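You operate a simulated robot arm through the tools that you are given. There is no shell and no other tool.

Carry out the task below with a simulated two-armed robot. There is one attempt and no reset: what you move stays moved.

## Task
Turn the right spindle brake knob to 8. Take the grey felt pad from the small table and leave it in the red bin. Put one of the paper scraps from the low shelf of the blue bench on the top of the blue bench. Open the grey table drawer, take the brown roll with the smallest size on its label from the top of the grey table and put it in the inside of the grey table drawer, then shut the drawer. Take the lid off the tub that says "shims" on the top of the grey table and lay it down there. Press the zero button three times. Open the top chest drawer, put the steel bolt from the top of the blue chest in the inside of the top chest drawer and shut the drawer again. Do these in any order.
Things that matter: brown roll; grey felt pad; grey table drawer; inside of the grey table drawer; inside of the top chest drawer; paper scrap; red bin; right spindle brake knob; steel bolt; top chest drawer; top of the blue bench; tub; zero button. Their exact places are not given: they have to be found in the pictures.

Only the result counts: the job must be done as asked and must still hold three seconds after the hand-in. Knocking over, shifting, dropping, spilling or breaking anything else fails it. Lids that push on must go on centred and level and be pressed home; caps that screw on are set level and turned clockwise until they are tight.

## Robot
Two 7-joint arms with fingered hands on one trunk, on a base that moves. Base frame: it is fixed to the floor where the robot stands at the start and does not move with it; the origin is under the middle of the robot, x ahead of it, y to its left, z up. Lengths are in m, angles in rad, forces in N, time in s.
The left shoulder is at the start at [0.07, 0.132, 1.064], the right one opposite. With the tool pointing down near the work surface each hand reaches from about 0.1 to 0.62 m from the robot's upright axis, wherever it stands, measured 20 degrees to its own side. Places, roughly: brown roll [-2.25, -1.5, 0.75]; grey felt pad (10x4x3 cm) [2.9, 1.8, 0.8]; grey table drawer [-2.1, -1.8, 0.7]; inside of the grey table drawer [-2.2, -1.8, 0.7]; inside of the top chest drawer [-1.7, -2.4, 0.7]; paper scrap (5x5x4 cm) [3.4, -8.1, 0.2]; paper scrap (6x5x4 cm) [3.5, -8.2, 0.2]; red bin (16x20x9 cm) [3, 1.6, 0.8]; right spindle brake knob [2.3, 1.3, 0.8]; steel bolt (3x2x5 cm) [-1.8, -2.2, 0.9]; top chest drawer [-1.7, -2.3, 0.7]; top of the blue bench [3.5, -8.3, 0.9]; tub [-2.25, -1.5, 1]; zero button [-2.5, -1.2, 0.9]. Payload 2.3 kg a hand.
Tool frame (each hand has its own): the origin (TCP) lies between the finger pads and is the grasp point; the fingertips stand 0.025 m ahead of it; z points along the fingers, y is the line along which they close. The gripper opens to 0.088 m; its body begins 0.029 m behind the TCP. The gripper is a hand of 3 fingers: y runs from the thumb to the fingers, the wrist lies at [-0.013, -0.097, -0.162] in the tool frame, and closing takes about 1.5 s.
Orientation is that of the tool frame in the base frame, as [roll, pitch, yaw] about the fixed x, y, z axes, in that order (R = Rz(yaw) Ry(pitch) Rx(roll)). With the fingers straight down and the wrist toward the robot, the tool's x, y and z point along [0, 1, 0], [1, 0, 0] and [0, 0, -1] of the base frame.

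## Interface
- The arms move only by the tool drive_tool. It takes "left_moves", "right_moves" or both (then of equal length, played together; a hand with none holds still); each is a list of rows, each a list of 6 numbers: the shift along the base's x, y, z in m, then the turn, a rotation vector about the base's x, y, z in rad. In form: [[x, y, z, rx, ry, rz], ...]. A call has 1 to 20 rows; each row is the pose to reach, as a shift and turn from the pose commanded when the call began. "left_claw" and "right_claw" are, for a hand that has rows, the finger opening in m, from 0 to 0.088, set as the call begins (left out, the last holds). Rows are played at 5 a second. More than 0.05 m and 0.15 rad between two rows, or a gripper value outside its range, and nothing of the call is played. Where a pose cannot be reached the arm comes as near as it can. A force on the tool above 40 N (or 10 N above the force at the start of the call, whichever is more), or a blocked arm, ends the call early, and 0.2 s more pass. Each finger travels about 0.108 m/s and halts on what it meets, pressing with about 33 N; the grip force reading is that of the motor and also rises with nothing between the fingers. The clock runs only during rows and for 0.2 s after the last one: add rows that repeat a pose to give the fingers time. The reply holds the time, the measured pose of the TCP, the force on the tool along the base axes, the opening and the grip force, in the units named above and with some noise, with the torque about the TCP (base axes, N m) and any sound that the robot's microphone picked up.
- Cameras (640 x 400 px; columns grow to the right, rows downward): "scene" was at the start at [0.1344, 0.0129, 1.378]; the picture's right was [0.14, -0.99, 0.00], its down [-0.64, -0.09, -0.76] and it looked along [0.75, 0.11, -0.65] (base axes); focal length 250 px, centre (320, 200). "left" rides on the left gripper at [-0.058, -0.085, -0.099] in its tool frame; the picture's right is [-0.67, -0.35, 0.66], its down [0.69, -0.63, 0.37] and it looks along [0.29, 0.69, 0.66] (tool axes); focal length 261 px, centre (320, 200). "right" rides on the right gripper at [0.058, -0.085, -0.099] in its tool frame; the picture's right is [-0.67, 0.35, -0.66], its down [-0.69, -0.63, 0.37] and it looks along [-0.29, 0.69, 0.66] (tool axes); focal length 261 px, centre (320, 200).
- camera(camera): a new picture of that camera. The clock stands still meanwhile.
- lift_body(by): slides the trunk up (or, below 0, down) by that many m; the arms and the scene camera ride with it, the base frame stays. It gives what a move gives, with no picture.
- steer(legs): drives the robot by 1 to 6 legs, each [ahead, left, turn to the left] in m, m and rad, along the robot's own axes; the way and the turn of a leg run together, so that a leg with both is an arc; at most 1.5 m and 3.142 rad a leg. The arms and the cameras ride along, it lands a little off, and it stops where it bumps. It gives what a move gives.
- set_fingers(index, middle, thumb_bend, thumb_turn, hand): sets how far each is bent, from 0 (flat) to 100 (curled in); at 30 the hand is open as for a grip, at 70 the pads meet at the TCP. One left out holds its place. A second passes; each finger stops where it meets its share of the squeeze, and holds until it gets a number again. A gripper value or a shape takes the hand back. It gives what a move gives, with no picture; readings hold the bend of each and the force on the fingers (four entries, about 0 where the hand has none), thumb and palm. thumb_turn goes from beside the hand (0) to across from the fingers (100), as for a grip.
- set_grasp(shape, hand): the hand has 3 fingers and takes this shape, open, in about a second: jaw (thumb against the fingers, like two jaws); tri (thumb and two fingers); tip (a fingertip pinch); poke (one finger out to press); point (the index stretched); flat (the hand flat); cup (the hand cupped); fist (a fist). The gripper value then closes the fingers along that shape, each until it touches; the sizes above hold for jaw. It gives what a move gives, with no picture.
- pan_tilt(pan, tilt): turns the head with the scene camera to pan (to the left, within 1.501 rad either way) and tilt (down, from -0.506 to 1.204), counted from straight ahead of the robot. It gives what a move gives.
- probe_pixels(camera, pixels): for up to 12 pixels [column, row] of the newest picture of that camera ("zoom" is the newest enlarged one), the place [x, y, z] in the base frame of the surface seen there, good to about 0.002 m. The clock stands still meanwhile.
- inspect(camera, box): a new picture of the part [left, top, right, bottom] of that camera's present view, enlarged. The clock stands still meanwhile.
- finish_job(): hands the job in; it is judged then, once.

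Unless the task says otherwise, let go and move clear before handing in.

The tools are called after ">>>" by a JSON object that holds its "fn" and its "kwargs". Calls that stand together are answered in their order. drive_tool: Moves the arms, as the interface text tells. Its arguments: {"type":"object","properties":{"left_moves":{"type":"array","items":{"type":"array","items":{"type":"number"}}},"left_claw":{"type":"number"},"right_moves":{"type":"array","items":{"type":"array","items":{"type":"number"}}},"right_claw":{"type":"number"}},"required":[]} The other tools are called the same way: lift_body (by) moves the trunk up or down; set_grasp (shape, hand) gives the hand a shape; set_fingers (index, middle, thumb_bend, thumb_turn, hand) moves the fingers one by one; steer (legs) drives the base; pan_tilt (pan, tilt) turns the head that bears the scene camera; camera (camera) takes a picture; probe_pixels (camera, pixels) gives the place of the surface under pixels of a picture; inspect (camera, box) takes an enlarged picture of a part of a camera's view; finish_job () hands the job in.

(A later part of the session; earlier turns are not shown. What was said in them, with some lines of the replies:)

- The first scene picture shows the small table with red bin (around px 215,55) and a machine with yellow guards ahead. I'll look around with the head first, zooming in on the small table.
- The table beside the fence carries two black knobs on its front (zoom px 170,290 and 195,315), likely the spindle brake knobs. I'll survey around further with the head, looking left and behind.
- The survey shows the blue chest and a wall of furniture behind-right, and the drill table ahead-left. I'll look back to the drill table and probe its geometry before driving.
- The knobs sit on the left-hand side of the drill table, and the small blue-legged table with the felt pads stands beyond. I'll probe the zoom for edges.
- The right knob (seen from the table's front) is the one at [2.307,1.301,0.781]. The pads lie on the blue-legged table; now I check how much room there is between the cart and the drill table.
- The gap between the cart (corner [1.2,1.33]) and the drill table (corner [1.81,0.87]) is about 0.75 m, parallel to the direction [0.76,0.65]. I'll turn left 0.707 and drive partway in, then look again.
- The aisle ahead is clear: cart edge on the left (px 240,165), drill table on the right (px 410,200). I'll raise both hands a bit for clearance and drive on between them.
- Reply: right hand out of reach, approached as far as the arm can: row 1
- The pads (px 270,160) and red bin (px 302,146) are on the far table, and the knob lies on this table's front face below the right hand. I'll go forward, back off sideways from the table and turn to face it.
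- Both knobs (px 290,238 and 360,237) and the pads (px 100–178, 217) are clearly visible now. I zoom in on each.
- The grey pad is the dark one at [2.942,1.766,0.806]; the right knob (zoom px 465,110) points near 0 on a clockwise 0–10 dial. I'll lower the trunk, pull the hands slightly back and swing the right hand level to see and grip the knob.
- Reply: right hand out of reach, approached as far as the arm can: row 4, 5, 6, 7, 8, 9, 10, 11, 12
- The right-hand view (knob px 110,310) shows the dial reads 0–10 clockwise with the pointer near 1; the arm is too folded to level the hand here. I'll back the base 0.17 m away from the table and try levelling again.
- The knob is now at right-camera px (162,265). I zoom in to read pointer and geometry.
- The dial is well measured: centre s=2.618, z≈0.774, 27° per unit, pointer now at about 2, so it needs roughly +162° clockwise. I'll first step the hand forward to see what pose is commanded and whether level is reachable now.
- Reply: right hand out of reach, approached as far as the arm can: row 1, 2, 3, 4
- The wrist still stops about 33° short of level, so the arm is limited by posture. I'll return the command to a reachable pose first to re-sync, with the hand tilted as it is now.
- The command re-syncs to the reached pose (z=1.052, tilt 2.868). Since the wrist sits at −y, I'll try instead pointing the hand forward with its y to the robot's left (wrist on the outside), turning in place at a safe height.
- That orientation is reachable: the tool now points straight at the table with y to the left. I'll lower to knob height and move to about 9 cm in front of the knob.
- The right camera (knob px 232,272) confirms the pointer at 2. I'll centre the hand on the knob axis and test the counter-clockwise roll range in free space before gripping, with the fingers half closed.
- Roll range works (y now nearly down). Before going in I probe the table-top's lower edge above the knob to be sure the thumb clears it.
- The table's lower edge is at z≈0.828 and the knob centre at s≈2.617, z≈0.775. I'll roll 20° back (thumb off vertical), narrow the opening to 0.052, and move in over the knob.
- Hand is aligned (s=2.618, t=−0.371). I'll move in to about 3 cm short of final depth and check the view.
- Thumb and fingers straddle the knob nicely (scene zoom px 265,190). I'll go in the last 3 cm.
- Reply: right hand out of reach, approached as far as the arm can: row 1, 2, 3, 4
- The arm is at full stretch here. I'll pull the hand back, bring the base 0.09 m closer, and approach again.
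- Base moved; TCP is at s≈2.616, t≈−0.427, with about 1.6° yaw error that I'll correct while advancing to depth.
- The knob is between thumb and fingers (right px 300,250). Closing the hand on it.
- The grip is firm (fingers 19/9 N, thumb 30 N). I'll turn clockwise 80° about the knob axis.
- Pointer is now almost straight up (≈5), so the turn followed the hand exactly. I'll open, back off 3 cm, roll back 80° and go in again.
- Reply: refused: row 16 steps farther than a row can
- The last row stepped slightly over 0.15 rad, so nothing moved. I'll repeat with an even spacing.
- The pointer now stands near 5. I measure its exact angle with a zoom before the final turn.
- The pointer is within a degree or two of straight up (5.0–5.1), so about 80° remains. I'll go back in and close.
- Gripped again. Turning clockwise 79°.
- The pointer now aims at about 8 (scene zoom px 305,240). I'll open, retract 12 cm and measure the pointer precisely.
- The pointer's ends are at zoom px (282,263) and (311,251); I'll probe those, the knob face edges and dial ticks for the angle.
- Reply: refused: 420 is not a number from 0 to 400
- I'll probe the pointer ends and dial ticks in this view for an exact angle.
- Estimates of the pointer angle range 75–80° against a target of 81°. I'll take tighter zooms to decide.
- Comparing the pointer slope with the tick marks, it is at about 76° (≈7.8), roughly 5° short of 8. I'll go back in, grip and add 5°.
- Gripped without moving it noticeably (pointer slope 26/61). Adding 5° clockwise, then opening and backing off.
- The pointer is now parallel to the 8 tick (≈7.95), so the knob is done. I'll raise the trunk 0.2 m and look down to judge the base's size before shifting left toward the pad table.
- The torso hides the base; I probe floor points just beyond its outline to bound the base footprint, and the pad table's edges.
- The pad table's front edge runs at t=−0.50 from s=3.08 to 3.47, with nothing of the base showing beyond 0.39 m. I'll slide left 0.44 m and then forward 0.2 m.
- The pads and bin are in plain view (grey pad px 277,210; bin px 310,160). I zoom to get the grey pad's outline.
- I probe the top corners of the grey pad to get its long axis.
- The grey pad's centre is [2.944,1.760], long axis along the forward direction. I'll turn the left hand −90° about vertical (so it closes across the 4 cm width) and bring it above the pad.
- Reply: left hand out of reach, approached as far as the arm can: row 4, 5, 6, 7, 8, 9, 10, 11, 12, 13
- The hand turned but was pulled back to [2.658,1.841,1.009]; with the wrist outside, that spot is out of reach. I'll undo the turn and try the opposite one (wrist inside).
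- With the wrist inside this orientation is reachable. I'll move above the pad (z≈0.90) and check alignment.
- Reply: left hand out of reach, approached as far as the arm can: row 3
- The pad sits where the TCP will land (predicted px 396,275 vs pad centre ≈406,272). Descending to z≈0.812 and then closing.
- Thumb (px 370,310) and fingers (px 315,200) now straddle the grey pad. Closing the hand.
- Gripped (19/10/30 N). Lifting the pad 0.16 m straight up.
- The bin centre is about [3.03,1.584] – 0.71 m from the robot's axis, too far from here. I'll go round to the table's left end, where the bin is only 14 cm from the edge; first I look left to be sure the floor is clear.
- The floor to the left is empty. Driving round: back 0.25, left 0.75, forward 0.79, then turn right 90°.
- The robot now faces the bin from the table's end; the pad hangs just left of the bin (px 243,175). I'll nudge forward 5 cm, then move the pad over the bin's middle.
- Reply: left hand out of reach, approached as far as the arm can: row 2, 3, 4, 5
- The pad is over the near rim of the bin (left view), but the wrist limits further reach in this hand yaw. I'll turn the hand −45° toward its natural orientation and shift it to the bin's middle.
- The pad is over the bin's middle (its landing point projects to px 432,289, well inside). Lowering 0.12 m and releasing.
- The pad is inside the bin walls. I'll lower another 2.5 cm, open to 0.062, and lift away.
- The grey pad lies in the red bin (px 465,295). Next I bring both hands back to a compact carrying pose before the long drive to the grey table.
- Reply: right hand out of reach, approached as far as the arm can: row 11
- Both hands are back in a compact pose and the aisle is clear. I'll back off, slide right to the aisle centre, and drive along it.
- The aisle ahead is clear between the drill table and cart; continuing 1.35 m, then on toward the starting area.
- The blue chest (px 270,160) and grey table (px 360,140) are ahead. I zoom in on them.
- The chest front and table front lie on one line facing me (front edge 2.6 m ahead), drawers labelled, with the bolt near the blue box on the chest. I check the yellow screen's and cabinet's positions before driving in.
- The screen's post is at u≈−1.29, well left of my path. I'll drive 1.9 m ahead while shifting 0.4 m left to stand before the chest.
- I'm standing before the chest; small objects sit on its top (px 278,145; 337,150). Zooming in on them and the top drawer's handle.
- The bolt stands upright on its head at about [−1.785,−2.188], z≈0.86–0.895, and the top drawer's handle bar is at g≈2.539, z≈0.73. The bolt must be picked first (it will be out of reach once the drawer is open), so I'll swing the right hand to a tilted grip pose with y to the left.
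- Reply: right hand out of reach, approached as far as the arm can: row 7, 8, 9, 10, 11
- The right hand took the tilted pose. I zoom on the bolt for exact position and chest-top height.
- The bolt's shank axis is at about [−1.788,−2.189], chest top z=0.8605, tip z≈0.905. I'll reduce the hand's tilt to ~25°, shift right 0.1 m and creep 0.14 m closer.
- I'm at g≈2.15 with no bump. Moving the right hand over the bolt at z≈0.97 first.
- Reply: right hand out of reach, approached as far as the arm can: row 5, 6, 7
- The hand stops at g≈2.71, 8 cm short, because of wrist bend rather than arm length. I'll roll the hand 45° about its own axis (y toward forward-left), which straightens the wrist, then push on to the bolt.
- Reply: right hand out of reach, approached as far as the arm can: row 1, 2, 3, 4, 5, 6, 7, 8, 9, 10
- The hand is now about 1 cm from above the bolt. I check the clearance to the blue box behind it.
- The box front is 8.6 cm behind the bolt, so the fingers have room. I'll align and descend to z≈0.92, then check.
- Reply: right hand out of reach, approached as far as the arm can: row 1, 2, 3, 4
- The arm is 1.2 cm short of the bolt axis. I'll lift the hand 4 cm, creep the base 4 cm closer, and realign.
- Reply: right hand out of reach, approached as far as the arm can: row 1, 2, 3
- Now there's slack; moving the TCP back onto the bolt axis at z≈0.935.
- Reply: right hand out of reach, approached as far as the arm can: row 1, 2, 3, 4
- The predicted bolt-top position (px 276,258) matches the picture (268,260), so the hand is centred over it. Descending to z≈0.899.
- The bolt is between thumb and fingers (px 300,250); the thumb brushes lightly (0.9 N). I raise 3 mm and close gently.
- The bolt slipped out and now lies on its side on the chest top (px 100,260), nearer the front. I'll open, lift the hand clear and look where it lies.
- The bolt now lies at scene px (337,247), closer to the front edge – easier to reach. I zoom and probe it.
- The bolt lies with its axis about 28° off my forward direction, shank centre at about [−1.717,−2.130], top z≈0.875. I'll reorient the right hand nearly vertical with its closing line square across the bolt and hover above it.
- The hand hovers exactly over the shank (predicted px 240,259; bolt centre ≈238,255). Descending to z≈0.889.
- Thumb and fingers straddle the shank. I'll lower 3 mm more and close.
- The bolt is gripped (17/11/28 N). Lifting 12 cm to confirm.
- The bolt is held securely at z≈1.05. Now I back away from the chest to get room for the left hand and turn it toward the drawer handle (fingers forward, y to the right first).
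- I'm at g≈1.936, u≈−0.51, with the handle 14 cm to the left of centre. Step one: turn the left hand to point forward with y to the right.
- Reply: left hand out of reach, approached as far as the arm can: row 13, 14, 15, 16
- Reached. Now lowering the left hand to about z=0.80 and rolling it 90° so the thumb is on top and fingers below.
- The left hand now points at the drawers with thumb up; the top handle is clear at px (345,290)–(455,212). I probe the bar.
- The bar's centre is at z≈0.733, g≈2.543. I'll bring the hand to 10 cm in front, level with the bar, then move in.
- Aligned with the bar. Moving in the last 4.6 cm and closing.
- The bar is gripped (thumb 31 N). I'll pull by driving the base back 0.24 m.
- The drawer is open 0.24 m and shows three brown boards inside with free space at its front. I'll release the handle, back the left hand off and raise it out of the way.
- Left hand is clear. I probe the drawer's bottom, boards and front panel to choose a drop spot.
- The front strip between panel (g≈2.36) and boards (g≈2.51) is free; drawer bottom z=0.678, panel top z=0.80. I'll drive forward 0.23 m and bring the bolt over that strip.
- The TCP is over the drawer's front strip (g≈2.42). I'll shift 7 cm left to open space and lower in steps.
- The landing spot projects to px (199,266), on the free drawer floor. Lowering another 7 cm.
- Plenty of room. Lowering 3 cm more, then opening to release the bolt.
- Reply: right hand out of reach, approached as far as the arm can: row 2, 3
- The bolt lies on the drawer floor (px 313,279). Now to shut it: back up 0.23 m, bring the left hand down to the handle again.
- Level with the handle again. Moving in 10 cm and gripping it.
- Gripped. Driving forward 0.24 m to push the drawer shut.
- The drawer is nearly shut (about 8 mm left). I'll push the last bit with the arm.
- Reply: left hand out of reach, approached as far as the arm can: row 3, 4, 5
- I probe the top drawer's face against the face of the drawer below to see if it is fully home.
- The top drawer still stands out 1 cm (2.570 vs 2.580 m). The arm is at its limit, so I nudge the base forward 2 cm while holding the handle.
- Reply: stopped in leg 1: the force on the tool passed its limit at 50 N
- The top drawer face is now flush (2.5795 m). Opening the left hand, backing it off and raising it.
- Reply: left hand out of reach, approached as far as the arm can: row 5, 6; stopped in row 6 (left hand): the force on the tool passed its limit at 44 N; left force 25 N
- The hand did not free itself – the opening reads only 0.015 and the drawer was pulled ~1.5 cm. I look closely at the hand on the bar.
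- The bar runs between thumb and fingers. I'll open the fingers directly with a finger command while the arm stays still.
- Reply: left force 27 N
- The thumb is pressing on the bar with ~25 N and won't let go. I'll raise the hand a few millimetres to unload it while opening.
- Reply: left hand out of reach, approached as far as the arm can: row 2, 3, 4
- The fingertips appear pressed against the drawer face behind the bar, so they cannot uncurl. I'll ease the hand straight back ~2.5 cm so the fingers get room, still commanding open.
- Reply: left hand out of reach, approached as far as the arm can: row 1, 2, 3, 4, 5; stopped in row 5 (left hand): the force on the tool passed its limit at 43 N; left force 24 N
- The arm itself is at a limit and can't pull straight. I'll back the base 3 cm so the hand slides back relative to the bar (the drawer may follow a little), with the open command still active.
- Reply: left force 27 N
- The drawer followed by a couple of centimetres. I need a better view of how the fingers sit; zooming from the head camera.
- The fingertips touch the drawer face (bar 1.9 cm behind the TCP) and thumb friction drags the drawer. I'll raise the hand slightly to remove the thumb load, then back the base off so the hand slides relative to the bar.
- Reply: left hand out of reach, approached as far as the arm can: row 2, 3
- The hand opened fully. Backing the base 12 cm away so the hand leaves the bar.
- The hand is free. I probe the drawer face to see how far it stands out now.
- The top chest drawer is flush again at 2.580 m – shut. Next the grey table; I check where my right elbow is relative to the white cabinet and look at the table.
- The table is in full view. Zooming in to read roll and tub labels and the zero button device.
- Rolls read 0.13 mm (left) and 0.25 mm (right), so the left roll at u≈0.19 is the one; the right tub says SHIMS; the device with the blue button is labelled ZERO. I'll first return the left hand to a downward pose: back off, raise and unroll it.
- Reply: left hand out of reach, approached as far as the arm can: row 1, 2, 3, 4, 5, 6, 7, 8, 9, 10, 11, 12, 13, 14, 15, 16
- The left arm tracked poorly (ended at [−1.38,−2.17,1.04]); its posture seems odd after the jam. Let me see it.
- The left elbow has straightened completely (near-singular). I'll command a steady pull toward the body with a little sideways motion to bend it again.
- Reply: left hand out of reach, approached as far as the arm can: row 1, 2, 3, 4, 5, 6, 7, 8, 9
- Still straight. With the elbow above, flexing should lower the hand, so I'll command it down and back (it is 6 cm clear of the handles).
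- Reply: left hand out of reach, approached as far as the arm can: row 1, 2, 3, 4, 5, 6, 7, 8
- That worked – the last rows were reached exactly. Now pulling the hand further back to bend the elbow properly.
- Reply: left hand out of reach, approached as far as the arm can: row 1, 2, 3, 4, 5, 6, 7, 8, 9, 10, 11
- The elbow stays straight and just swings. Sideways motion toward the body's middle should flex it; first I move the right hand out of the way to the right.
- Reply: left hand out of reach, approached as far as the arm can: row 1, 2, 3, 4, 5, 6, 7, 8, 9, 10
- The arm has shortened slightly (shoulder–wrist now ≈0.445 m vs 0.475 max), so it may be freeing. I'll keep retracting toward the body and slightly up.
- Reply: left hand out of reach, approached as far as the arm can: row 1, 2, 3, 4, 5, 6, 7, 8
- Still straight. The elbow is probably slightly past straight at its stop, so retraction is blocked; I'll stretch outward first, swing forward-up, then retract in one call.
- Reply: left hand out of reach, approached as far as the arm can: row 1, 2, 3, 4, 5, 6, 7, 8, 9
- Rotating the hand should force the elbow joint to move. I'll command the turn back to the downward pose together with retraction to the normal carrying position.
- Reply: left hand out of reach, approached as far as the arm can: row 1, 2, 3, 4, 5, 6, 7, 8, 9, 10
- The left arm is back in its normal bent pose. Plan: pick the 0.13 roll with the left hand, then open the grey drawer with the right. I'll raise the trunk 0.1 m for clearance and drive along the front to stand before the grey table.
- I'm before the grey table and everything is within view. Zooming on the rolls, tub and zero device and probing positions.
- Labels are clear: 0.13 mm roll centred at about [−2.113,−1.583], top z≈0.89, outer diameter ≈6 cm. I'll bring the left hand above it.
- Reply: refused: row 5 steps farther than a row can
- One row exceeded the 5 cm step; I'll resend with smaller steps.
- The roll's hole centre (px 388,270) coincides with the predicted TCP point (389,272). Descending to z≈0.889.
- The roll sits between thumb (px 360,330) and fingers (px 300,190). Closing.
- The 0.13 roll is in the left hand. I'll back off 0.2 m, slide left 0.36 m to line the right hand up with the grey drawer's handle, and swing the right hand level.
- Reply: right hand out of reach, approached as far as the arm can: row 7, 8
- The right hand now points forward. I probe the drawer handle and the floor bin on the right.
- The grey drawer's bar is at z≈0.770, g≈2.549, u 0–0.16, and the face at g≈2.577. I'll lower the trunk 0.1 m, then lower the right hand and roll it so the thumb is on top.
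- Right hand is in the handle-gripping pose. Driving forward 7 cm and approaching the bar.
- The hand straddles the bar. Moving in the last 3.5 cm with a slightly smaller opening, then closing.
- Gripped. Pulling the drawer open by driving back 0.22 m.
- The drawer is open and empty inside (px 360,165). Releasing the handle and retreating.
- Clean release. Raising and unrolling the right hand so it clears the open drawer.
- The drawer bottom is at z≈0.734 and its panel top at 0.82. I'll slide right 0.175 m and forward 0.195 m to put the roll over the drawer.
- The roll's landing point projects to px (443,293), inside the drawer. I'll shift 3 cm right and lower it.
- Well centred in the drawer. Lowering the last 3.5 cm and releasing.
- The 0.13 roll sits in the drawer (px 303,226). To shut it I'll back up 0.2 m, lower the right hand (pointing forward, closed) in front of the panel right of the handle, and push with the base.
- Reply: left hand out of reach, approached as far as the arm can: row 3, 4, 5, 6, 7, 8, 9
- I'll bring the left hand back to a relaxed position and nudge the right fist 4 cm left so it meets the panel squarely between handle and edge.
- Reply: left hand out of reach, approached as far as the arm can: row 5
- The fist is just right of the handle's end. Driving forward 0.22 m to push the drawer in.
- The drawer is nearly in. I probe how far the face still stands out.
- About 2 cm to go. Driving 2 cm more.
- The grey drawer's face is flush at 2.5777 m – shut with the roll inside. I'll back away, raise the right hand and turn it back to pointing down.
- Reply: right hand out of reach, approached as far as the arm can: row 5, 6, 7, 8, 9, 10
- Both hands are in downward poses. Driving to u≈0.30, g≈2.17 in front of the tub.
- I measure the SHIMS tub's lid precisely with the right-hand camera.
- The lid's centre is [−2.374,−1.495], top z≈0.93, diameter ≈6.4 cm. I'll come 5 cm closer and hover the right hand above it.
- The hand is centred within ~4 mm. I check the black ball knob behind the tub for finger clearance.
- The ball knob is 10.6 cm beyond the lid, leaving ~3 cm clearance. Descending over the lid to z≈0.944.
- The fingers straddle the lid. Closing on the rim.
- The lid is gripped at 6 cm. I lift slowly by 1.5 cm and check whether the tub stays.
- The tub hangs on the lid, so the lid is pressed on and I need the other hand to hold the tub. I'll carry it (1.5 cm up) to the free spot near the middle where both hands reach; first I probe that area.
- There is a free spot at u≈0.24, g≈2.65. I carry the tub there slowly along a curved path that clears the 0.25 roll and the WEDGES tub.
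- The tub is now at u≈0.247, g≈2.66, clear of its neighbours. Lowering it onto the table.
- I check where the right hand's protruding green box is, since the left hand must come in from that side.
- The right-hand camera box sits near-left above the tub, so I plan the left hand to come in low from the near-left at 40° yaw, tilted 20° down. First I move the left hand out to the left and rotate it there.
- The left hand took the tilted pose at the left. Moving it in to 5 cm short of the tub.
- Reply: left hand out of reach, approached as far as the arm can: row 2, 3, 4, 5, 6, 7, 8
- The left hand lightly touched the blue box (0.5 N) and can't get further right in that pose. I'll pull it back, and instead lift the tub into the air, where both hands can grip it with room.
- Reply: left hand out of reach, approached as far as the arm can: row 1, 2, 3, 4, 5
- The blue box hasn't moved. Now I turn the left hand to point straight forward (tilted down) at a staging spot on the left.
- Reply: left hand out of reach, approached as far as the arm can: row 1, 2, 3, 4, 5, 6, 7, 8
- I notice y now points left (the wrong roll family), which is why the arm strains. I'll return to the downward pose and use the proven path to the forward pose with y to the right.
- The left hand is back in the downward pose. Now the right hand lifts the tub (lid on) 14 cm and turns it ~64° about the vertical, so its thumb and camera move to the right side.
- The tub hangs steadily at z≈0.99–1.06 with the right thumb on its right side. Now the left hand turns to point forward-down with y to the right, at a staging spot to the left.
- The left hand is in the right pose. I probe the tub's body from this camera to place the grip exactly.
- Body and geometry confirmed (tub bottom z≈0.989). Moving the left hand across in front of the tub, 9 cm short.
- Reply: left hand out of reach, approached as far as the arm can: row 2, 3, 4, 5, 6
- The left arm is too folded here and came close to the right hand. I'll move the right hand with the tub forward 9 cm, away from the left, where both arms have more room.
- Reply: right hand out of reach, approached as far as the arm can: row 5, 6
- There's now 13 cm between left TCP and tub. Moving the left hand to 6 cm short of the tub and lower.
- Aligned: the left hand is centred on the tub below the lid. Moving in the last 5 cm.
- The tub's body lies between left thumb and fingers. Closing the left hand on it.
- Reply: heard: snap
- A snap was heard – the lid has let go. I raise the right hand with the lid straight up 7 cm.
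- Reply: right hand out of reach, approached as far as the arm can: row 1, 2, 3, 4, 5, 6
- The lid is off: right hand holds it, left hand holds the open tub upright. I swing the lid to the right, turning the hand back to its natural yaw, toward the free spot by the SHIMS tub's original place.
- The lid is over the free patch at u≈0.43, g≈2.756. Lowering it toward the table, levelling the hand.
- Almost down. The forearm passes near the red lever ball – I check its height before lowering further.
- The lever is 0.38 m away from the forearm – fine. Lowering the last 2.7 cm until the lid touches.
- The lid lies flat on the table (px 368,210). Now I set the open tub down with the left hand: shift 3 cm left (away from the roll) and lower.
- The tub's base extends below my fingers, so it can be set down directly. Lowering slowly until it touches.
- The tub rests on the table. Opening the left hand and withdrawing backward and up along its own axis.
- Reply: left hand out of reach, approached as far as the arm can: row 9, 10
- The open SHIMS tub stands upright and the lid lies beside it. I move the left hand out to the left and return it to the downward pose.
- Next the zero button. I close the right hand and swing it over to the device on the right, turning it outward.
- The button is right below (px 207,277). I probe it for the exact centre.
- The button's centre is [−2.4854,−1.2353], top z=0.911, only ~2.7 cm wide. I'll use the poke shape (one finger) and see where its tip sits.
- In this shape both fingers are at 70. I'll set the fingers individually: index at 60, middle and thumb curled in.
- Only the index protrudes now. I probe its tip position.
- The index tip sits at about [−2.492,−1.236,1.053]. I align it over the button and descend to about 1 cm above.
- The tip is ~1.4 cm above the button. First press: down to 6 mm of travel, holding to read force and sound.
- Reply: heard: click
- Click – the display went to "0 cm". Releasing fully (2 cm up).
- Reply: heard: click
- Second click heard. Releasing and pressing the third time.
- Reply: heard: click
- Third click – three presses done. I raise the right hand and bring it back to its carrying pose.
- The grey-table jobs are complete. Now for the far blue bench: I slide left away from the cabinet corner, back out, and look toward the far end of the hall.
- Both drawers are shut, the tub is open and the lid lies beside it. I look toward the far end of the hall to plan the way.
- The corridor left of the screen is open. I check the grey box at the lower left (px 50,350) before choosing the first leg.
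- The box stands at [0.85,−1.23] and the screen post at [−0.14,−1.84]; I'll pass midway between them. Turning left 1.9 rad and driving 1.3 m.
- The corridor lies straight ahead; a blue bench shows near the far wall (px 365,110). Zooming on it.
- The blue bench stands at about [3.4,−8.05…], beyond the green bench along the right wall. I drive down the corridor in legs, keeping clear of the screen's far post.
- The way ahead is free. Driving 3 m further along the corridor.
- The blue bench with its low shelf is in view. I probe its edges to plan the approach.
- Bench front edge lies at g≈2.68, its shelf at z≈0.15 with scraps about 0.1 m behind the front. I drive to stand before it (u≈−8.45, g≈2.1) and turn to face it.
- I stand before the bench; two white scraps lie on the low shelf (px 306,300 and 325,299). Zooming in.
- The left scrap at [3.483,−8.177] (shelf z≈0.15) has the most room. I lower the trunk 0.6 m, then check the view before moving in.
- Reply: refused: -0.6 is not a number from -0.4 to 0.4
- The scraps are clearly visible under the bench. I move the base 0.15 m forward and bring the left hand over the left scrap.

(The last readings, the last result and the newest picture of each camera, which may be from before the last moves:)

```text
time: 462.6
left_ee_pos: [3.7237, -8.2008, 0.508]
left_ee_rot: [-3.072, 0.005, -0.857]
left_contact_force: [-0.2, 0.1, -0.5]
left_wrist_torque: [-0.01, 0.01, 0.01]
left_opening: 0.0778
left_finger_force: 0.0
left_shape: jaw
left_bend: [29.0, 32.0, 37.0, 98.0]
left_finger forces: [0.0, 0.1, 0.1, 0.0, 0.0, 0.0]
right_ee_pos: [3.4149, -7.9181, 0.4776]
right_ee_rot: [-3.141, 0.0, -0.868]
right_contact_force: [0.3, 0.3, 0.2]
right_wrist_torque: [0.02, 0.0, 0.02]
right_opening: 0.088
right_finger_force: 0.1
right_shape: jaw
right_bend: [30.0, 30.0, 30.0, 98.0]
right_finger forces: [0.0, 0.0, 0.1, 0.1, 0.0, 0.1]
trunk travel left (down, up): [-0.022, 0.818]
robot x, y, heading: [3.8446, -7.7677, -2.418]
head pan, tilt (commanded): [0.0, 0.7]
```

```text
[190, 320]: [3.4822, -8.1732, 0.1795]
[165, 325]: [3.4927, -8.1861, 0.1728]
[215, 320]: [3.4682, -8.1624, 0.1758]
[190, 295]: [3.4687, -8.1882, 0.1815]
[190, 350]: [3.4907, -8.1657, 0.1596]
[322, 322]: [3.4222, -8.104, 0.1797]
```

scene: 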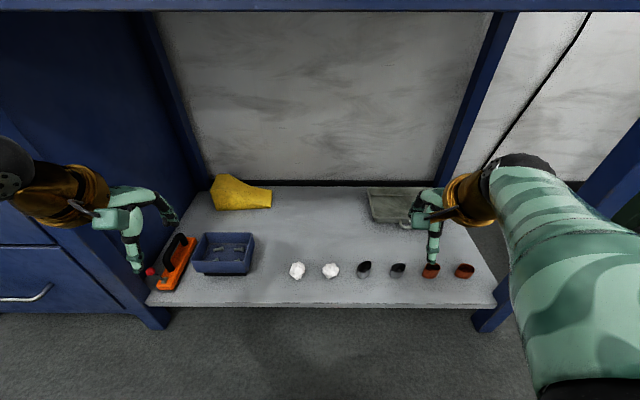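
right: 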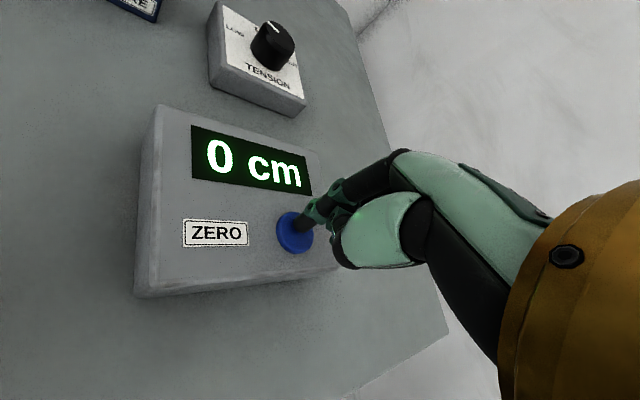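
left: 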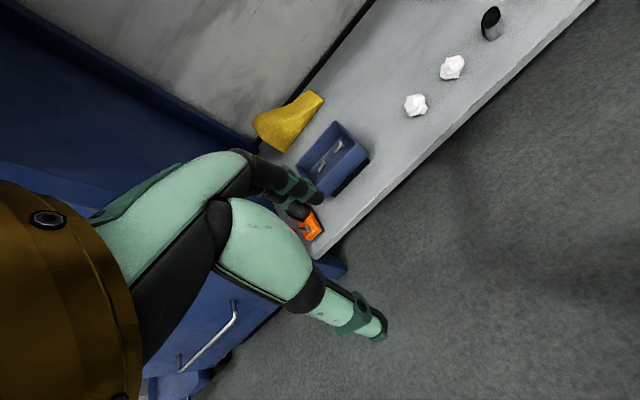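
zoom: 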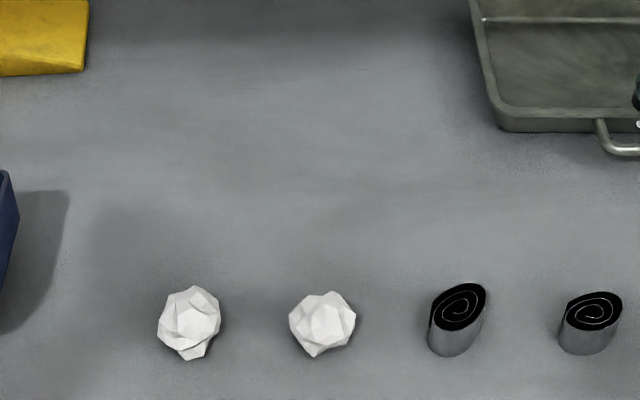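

Scrap centre ≈[3.479,−8.176], top z≈0.183 over the shelf at 0.151. Moving the left hand above it and down to z≈0.27.

>>> {"fn": "drive_tool", "kwargs": {"left_moves": [[-0.041, 0.004, -0.02, -0.016, 0.018, 0], [-0.082, 0.008, -0.04, -0.032, 0.036, 0], [-0.123, 0.0125, -0.06, -0.0474, 0.0537, 0], [-0.163, 0.0165, -0.085, -0.0474, 0.0537, 0], [-0.204, 0.0207, -0.11, -0.0474, 0.0537, 0], [-0.2447, 0.0248, -0.135, -0.0474, 0.0537, 0], [-0.2447, 0.0248, -0.175, -0.0474, 0.0537, 0], [-0.2447, 0.0248, -0.215, -0.0474, 0.0537, 0], [-0.2447, 0.0248, -0.235, -0.0474, 0.0537, 0], [-0.2447, 0.0248, -0.235, -0.0474, 0.0537, 0]], "left_claw": 0.085}}

>>> {"fn": "camera", "kwargs": {"camera": "left"}}

>>> {"fn": "camera", "kwargs": {"camera": "scene"}}

```text
time: 464.9
left_ee_pos: [3.4777, -8.1759, 0.271]
left_ee_rot: [-3.141, 0.005, -0.862]
left_contact_force: [-0.3, -0.1, 0.1]
left_wrist_torque: [0.01, 0.0, -0.03]
left_opening: 0.0848
left_finger_force: 0.1
left_shape: jaw
left_bend: [31.0, 31.0, 31.0, 98.0]
left_finger forces: [0.1, 0.0, 0.0, 0.0, 0.0, 0.0]
right_ee_pos: [3.4162, -7.9179, 0.4771]
right_ee_rot: [3.141, 0.001, -0.868]
right_contact_force: [0.4, 0.8, -0.2]
right_wrist_torque: [-0.05, 0.01, 0.04]
right_opening: 0.0878
right_finger_force: 0.0
right_shape: jaw
right_bend: [30.0, 30.0, 30.0, 98.0]
right_finger forces: [0.0, 0.0, 0.0, 0.0, 0.1, 0.0]
trunk travel left (down, up): [-0.022, 0.818]
robot x, y, heading: [3.8437, -7.7652, -2.415]
head pan, tilt (commanded): [0.0, 0.7]
```

```text
taken
```

left: 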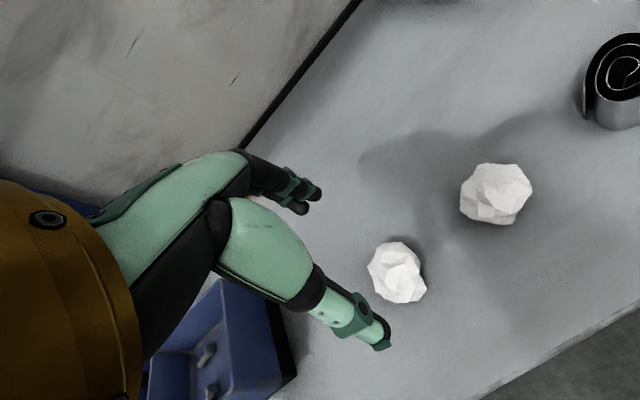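

```text
taken
```

scene: 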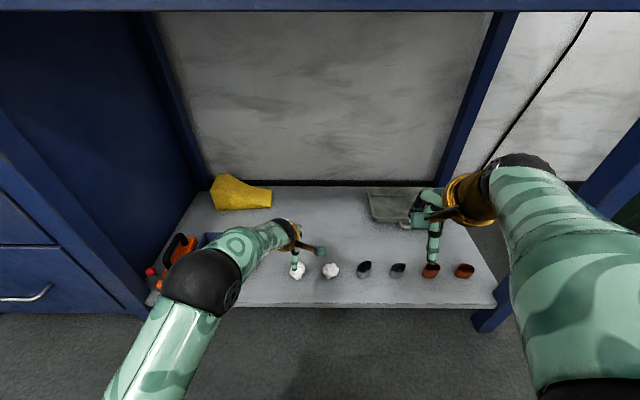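

Centred (predicted px 399,276; scrap at 397,272). Descending and closing gently.

>>> {"fn": "drive_tool", "kwargs": {"left_moves": [[0, 0, -0.03, 0, 0, 0], [0, 0, -0.06, 0, 0, 0], [0, 0, -0.08, 0, 0, 0], [0, 0, -0.09, 0, 0, 0], [0, 0, -0.09, 0, 0, 0]]}}

>>> {"fn": "drive_tool", "kwargs": {"left_moves": [[0, 0, 0, 0, 0, 0], [0, 0, 0, 0, 0, 0], [0, 0, 0, 0, 0, 0], [0, 0, 0, 0, 0, 0], [0, 0, 0, 0, 0, 0]], "left_claw": 0.03}}

>>> {"fn": "camera", "kwargs": {"camera": "left"}}

```text
time: 466.1
left_ee_pos: [3.4765, -8.176, 0.1821]
left_ee_rot: [3.141, 0.005, -0.859]
left_contact_force: [0.5, 0.0, -0.2]
left_wrist_torque: [0.02, 0.01, -0.01]
left_opening: 0.0849
left_finger_force: 0.1
left_shape: jaw
left_bend: [31.0, 31.0, 31.0, 98.0]
left_finger forces: [0.0, 0.0, 0.0, 0.0, 0.0, 0.1]
right_ee_pos: [3.4151, -7.9174, 0.4762]
right_ee_rot: [3.141, -0.001, -0.87]
right_contact_force: [-1.1, 0.1, -1.0]
right_wrist_torque: [-0.04, 0.02, -0.03]
right_opening: 0.0876
right_finger_force: 0.0
right_shape: jaw
right_bend: [30.0, 30.0, 30.0, 98.0]
right_finger forces: [0.0, 0.1, 0.1, 0.0, 0.0, 0.0]
trunk travel left (down, up): [-0.022, 0.818]
robot x, y, heading: [3.8454, -7.7641, -2.416]
head pan, tilt (commanded): [0.0, 0.7]
```

```text
time: 467.2
left_ee_pos: [3.4782, -8.1747, 0.1825]
left_ee_rot: [3.142, 0.003, -0.859]
left_contact_force: [0.5, -0.2, 0.8]
left_wrist_torque: [0.03, 0.0, -0.03]
left_opening: 0.0378
left_finger_force: 33.8
left_shape: jaw
left_bend: [74.0, 50.0, 71.0, 100.0]
left_finger forces: [17.4, 9.8, 0.0, 0.0, 28.4, 0.1]
right_ee_pos: [3.4163, -7.9171, 0.4765]
right_ee_rot: [3.141, 0.0, -0.871]
right_contact_force: [-0.5, 0.2, 0.2]
right_wrist_torque: [0.05, -0.01, 0.01]
right_opening: 0.0879
right_finger_force: 0.1
right_shape: jaw
right_bend: [30.0, 30.0, 30.0, 98.0]
right_finger forces: [0.1, 0.0, 0.0, 0.1, 0.0, 0.0]
trunk travel left (down, up): [-0.022, 0.818]
robot x, y, heading: [3.8476, -7.7672, -2.414]
head pan, tilt (commanded): [0.0, 0.7]
```

```text
taken
```

left: 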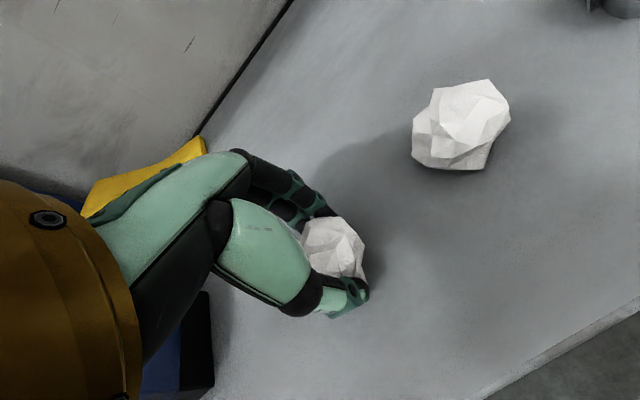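

The scrap is gripped. Lifting it 12 cm, backing the base out from under the bench, then raising the trunk.

>>> {"fn": "drive_tool", "kwargs": {"left_moves": [[0, 0, 0.02, 0, 0, 0], [0, 0, 0.05, 0, 0, 0], [0, 0, 0.09, 0, 0, 0], [0, 0, 0.13, 0, 0, 0], [0, 0, 0.15, 0, 0, 0]]}}

>>> {"fn": "camera", "kwargs": {"camera": "left"}}

>>> {"fn": "steer", "kwargs": {"legs": [[-0.32, 0, 0]]}}

>>> {"fn": "lift_body", "kwargs": {"by": 0.4}}

>>> {"fn": "lift_body", "kwargs": {"by": 0.3}}

>>> {"fn": "camera", "kwargs": {"camera": "scene"}}

```text
time: 468.4
left_ee_pos: [3.4768, -8.176, 0.3326]
left_ee_rot: [-3.139, 0.004, -0.858]
left_contact_force: [-0.2, -0.4, 0.2]
left_wrist_torque: [0.03, 0.03, 0.01]
left_opening: 0.037
left_finger_force: 32.8
left_shape: jaw
left_bend: [74.0, 50.0, 71.0, 100.0]
left_finger forces: [17.8, 10.5, 0.1, 0.0, 28.0, 0.1]
right_ee_pos: [3.415, -7.9168, 0.476]
right_ee_rot: [3.141, 0.0, -0.867]
right_contact_force: [0.5, 0.2, -0.3]
right_wrist_torque: [0.04, -0.03, 0.02]
right_opening: 0.0879
right_finger_force: 0.1
right_shape: jaw
right_bend: [30.0, 30.0, 30.0, 98.0]
right_finger forces: [0.0, 0.0, 0.1, 0.0, 0.1, 0.1]
trunk travel left (down, up): [-0.022, 0.818]
robot x, y, heading: [3.8455, -7.7629, -2.418]
head pan, tilt (commanded): [0.0, 0.7]
```

```text
taken
```

left: 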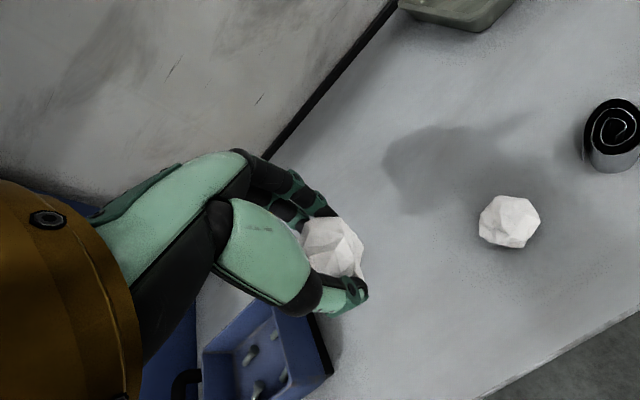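

```text
time: 470.6
left_ee_pos: [3.7146, -7.9652, 0.3319]
left_ee_rot: [3.141, 0.003, -0.857]
left_contact_force: [0.1, 0.0, -0.3]
left_wrist_torque: [0.04, 0.03, 0.04]
left_opening: 0.0369
left_finger_force: 32.9
left_shape: jaw
left_bend: [74.0, 50.0, 71.0, 100.0]
left_finger forces: [17.9, 10.4, 0.0, 0.0, 28.0, 0.1]
right_ee_pos: [3.6529, -7.707, 0.4768]
right_ee_rot: [3.141, 0.0, -0.865]
right_contact_force: [-0.7, -0.6, 0.1]
right_wrist_torque: [0.02, 0.01, 0.03]
right_opening: 0.0879
right_finger_force: 0.0
right_shape: jaw
right_bend: [30.0, 30.0, 30.0, 98.0]
right_finger forces: [0.0, 0.1, 0.0, 0.0, 0.0, 0.0]
trunk travel left (down, up): [-0.022, 0.818]
robot x, y, heading: [4.079, -7.56, -2.413]
head pan, tilt (commanded): [0.0, 0.7]
```

```text
time: 474.4
left_ee_pos: [3.7133, -7.9653, 0.7333]
left_ee_rot: [3.141, 0.003, -0.859]
left_contact_force: [0.1, -0.2, -0.2]
left_wrist_torque: [-0.01, 0.02, 0.01]
left_opening: 0.0368
left_finger_force: 32.6
left_shape: jaw
left_bend: [74.0, 50.0, 71.0, 100.0]
left_finger forces: [17.9, 10.5, 0.0, 0.1, 28.0, 0.1]
right_ee_pos: [3.653, -7.7079, 0.8775]
right_ee_rot: [-3.14, 0.0, -0.866]
right_contact_force: [-0.5, -0.1, -0.7]
right_wrist_torque: [0.0, -0.04, -0.02]
right_opening: 0.088
right_finger_force: 0.0
right_shape: jaw
right_bend: [30.0, 30.0, 30.0, 98.0]
right_finger forces: [0.0, 0.1, 0.0, 0.1, 0.0, 0.0]
trunk travel left (down, up): [-0.422, 0.418]
robot x, y, heading: [4.0815, -7.5562, -2.413]
head pan, tilt (commanded): [0.0, 0.7]
```

```text
time: 477.4
left_ee_pos: [3.7142, -7.9651, 1.0324]
left_ee_rot: [-3.14, 0.004, -0.856]
left_contact_force: [0.7, 1.2, -0.7]
left_wrist_torque: [-0.03, 0.02, 0.03]
left_opening: 0.0368
left_finger_force: 33.3
left_shape: jaw
left_bend: [74.0, 50.0, 71.0, 100.0]
left_finger forces: [17.8, 10.7, 0.0, 0.0, 28.0, 0.1]
right_ee_pos: [3.654, -7.7079, 1.1772]
right_ee_rot: [-3.14, 0.0, -0.864]
right_contact_force: [-0.1, -0.1, 0.4]
right_wrist_torque: [0.01, 0.0, 0.02]
right_opening: 0.0881
right_finger_force: 0.1
right_shape: jaw
right_bend: [30.0, 30.0, 30.0, 98.0]
right_finger forces: [0.0, 0.0, 0.0, 0.0, 0.0, 0.0]
trunk travel left (down, up): [-0.722, 0.118]
robot x, y, heading: [4.0826, -7.5577, -2.411]
head pan, tilt (commanded): [0.0, 0.7]
```

```text
taken
```

scene: 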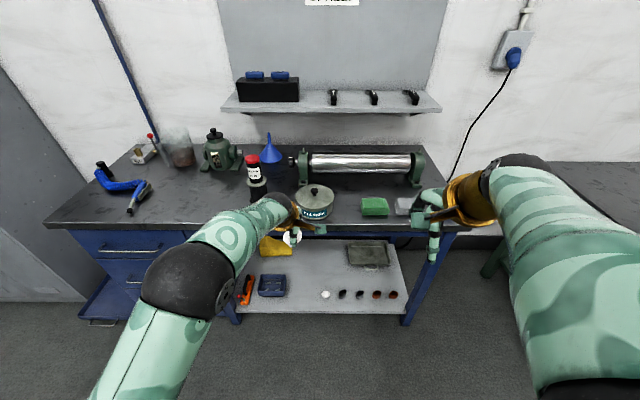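

The scrap is held above bench height. I look for a free spot on the bench top to the left of the red-capped bottle.

>>> {"fn": "inspect", "kwargs": {"camera": "scene", "box": [90, 130, 330, 240]}}

>>> {"fn": "probe_pixels", "kwargs": {"camera": "zoom", "pixels": [[250, 180], [300, 200], [200, 200], [340, 190], [250, 230], [430, 170], [430, 195], [130, 170], [300, 160]]}}

```text
2.67 times, centred on (210, 185) of scene
```

zoom: 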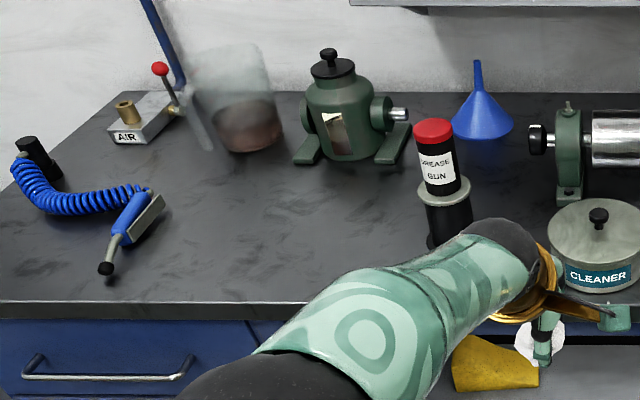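

```text
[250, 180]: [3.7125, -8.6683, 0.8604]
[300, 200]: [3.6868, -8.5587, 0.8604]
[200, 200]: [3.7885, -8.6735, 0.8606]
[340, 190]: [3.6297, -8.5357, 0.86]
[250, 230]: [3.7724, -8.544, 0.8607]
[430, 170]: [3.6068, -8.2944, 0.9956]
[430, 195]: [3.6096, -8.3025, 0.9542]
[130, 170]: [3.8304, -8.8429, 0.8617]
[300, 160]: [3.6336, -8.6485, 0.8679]
```

There's a clear patch around u≈−8.78, g≈2.80, 17 cm left of the grease gun. I slide left 0.34 m and then forward 0.3 m.

>>> {"fn": "steer", "kwargs": {"legs": [[0, 0.34, 0], [0.3, 0, 0]]}}

>>> {"fn": "camera", "kwargs": {"camera": "scene"}}

>>> {"fn": "camera", "kwargs": {"camera": "left"}}

```text
time: 481.3
left_ee_pos: [3.7182, -8.4194, 1.0311]
left_ee_rot: [3.139, 0.003, -0.858]
left_contact_force: [-1.0, 0.6, -0.1]
left_wrist_torque: [-0.01, -0.03, 0.0]
left_opening: 0.0367
left_finger_force: 33.1
left_shape: jaw
left_bend: [74.0, 50.0, 71.0, 100.0]
left_finger forces: [17.9, 10.7, 0.1, 0.0, 27.9, 0.0]
right_ee_pos: [3.6587, -8.1603, 1.1779]
right_ee_rot: [3.139, 0.001, -0.866]
right_contact_force: [-0.9, 0.0, 0.3]
right_wrist_torque: [-0.01, 0.03, 0.01]
right_opening: 0.0878
right_finger_force: 0.1
right_shape: jaw
right_bend: [30.0, 30.0, 30.0, 98.0]
right_finger forces: [0.0, 0.0, 0.0, 0.0, 0.0, 0.0]
trunk travel left (down, up): [-0.722, 0.118]
robot x, y, heading: [4.0844, -8.0111, -2.416]
head pan, tilt (commanded): [0.0, 0.7]
```

```text
taken
```

scene: 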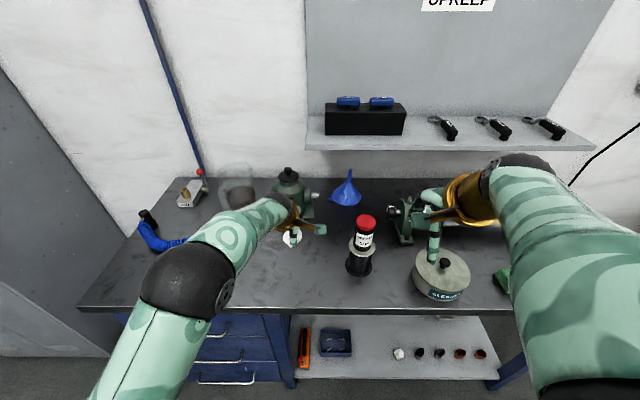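

```text
taken
```

left: 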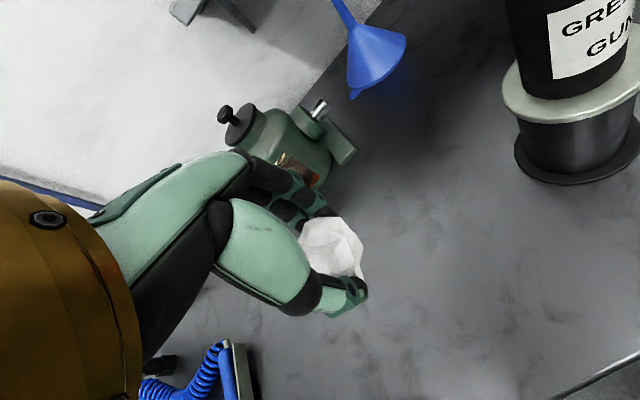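

The drop point (px 424,285) is free bench top. Lowering the scrap onto it and releasing.

>>> {"fn": "drive_tool", "kwargs": {"left_moves": [[0, 0, -0.04, 0, 0, 0], [0, 0, -0.08, 0, 0, 0], [0, 0, -0.11, 0, 0, 0], [0, 0, -0.128, 0, 0, 0], [0, 0, -0.137, 0, 0, 0], [0, 0, -0.137, 0, 0, 0]]}}

>>> {"fn": "camera", "kwargs": {"camera": "left"}}

```text
time: 482.7
left_ee_pos: [3.717, -8.4199, 0.8957]
left_ee_rot: [3.141, 0.002, -0.859]
left_contact_force: [-0.2, 0.6, -0.6]
left_wrist_torque: [-0.01, 0.0, 0.0]
left_opening: 0.0364
left_finger_force: 33.1
left_shape: jaw
left_bend: [74.0, 50.0, 71.0, 100.0]
left_finger forces: [18.1, 11.1, 0.0, 0.0, 27.8, 0.0]
right_ee_pos: [3.6569, -8.1631, 1.1769]
right_ee_rot: [3.141, -0.001, -0.867]
right_contact_force: [0.2, 0.9, 0.5]
right_wrist_torque: [0.01, -0.04, -0.01]
right_opening: 0.0878
right_finger_force: 0.1
right_shape: jaw
right_bend: [30.0, 30.0, 30.0, 98.0]
right_finger forces: [0.0, 0.0, 0.1, 0.0, 0.0, 0.0]
trunk travel left (down, up): [-0.722, 0.118]
robot x, y, heading: [4.0882, -8.0103, -2.412]
head pan, tilt (commanded): [0.0, 0.7]
```

```text
taken
```

left: 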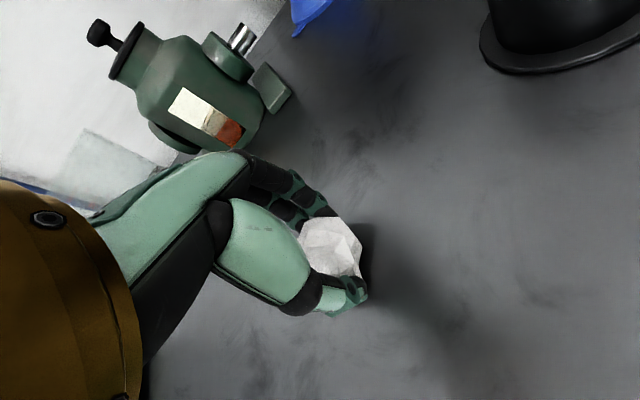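

>>> {"fn": "drive_tool", "kwargs": {"left_moves": [[0, 0, -0.003, 0, 0, 0], [0, 0, -0.003, 0, 0, 0], [0, 0, -0.003, 0, 0, 0]]}}

>>> {"fn": "drive_tool", "kwargs": {"left_moves": [[0, 0, 0, 0, 0, 0], [0, 0, 0, 0, 0, 0], [0, 0, 0, 0, 0, 0], [0, 0, 0.01, 0, 0, 0], [0, 0, 0.04, 0, 0, 0], [0, 0, 0.08, 0, 0, 0], [0, 0, 0.12, 0, 0, 0], [0, 0, 0.16, 0, 0, 0], [0, 0, 0.18, 0, 0, 0]], "left_claw": 0.08}}

>>> {"fn": "camera", "kwargs": {"camera": "left"}}

>>> {"fn": "camera", "kwargs": {"camera": "scene"}}

```text
time: 483.5
left_ee_pos: [3.7169, -8.4214, 0.8931]
left_ee_rot: [3.141, 0.004, -0.859]
left_contact_force: [-0.3, 1.2, 0.8]
left_wrist_torque: [0.0, -0.02, -0.02]
left_opening: 0.036
left_finger_force: 33.0
left_shape: jaw
left_bend: [74.0, 50.0, 71.0, 100.0]
left_finger forces: [18.4, 11.1, 0.0, 0.0, 28.2, 0.0]
right_ee_pos: [3.6563, -8.1625, 1.1766]
right_ee_rot: [-3.141, 0.001, -0.867]
right_contact_force: [0.1, 0.5, 0.5]
right_wrist_torque: [-0.01, 0.01, -0.02]
right_opening: 0.0879
right_finger_force: 0.1
right_shape: jaw
right_bend: [30.0, 30.0, 30.0, 98.0]
right_finger forces: [0.1, 0.0, 0.0, 0.0, 0.0, 0.0]
trunk travel left (down, up): [-0.722, 0.118]
robot x, y, heading: [4.0838, -8.0156, -2.417]
head pan, tilt (commanded): [0.0, 0.7]
```

```text
time: 485.5
left_ee_pos: [3.7169, -8.419, 1.072]
left_ee_rot: [-3.14, 0.002, -0.858]
left_contact_force: [0.0, 0.1, 0.7]
left_wrist_torque: [0.01, -0.02, 0.03]
left_opening: 0.0796
left_finger_force: 0.1
left_shape: jaw
left_bend: [31.0, 32.0, 32.0, 98.0]
left_finger forces: [0.0, 0.0, 0.0, 0.0, 0.1, 0.0]
right_ee_pos: [3.6564, -8.1634, 1.1768]
right_ee_rot: [3.141, 0.001, -0.868]
right_contact_force: [-0.5, 0.1, -0.6]
right_wrist_torque: [-0.01, 0.03, -0.02]
right_opening: 0.088
right_finger_force: 0.0
right_shape: jaw
right_bend: [30.0, 30.0, 30.0, 98.0]
right_finger forces: [0.1, 0.0, 0.0, 0.1, 0.0, 0.0]
trunk travel left (down, up): [-0.722, 0.118]
robot x, y, heading: [4.087, -8.0107, -2.414]
head pan, tilt (commanded): [0.0, 0.7]
```

```text
taken
```

left: 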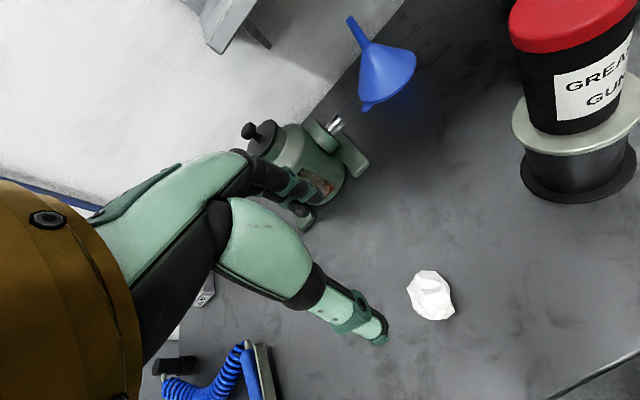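

```text
taken
```

scene: 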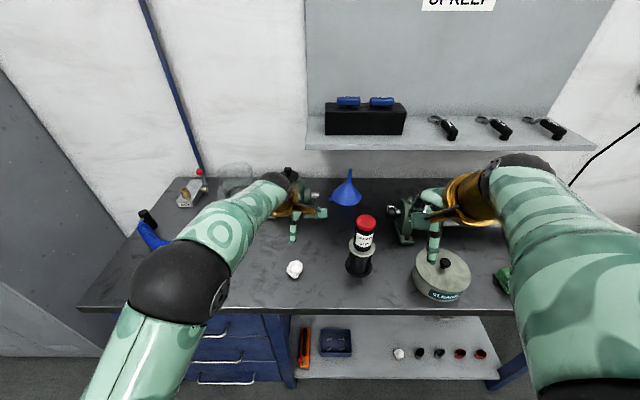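

The scrap rests on the blue bench top (px 295,269). I back away so both hands are clear, take a last look, and then hand in.

>>> {"fn": "steer", "kwargs": {"legs": [[-0.4, 0, 0]]}}

>>> {"fn": "camera", "kwargs": {"camera": "scene"}}

>>> {"fn": "inspect", "kwargs": {"camera": "scene", "box": [180, 150, 420, 300]}}

```text
time: 488.0
left_ee_pos: [4.0172, -8.1555, 1.0719]
left_ee_rot: [-3.139, 0.005, -0.852]
left_contact_force: [-1.1, -0.2, 0.3]
left_wrist_torque: [0.06, -0.01, 0.01]
left_opening: 0.0797
left_finger_force: 0.0
left_shape: jaw
left_bend: [31.0, 32.0, 32.0, 98.0]
left_finger forces: [0.0, 0.0, 0.0, 0.1, 0.1, 0.1]
right_ee_pos: [3.957, -7.8977, 1.1756]
right_ee_rot: [-3.141, -0.001, -0.861]
right_contact_force: [0.2, -0.4, -0.3]
right_wrist_torque: [0.04, -0.03, 0.0]
right_opening: 0.0879
right_finger_force: 0.0
right_shape: jaw
right_bend: [30.0, 30.0, 30.0, 98.0]
right_finger forces: [0.0, 0.1, 0.1, 0.1, 0.0, 0.1]
trunk travel left (down, up): [-0.722, 0.118]
robot x, y, heading: [4.3874, -7.7431, -2.409]
head pan, tilt (commanded): [0.0, 0.7]
```

```text
taken
```

scene: 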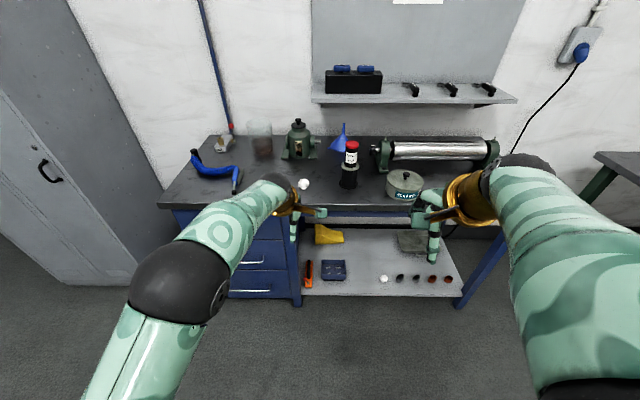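

```text
2.67 times, centred on (300, 225) of scene
```

zoom: 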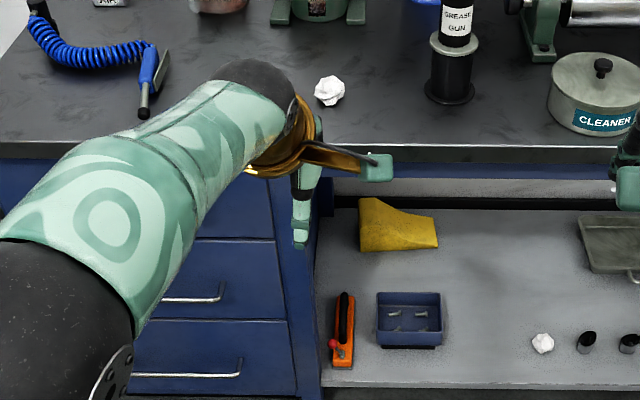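

Everything asked for is done, going by the last pictures and readings:
- **Knob:** the right brake knob reads about 7.9, measured from pictures to about 0.1.
- **Pad:** the grey felt pad lies in the red bin.
- **Chest:** the steel bolt is in the top drawer and the drawer face is flush.
- **Grey table drawer:** the 0.13 mm roll is inside and the face is flush.
- **Tub:** the SHIMS lid lies on the grey table. To free the lid I moved the tub about 20 cm; it stands open and upright.
- **Zero button:** pressed three times, with three clicks heard.
- **Paper scrap:** one lies on the blue bench top.

Both hands are clear, so I'm handing in.

>>> {"fn": "finish_job", "kwargs": {}}

```text
The job is handed in.
```

I handed the job in with every task carried out. The result hasn't come back, so this is what my last pictures and readings showed:

- **Brake knob:** the right spindle brake knob reads about 7.9 by my measurement, not exactly 8. I left it there.
- **Felt pad:** the grey pad is in the red bin.
- **Steel bolt:** it is inside the top chest drawer, which is shut flush. It slipped and fell on its side on the chest top when I first gripped it. The drawer also caught on my hand and was pulled out a few centimetres once before closing for good.
- **Brown roll:** the 0.13 mm roll, the smaller of the two labelled sizes, is in the grey table drawer, which is shut flush.
- **SHIMS tub:** the lid lies flat on the grey table. It was pressed on tightly, so I lifted the tub to pull it off. The tub now stands open and upright about 20 cm from where it was.
- **Zero button:** pressed three times, with a click each time. The display went from 12 cm to 0 cm on the first press.
- **Paper scrap:** one scrap from the low shelf is on the blue bench top.

While working on the tub, one finger brushed the blue box on the grey table very lightly. I measured the box afterwards and it had not moved.
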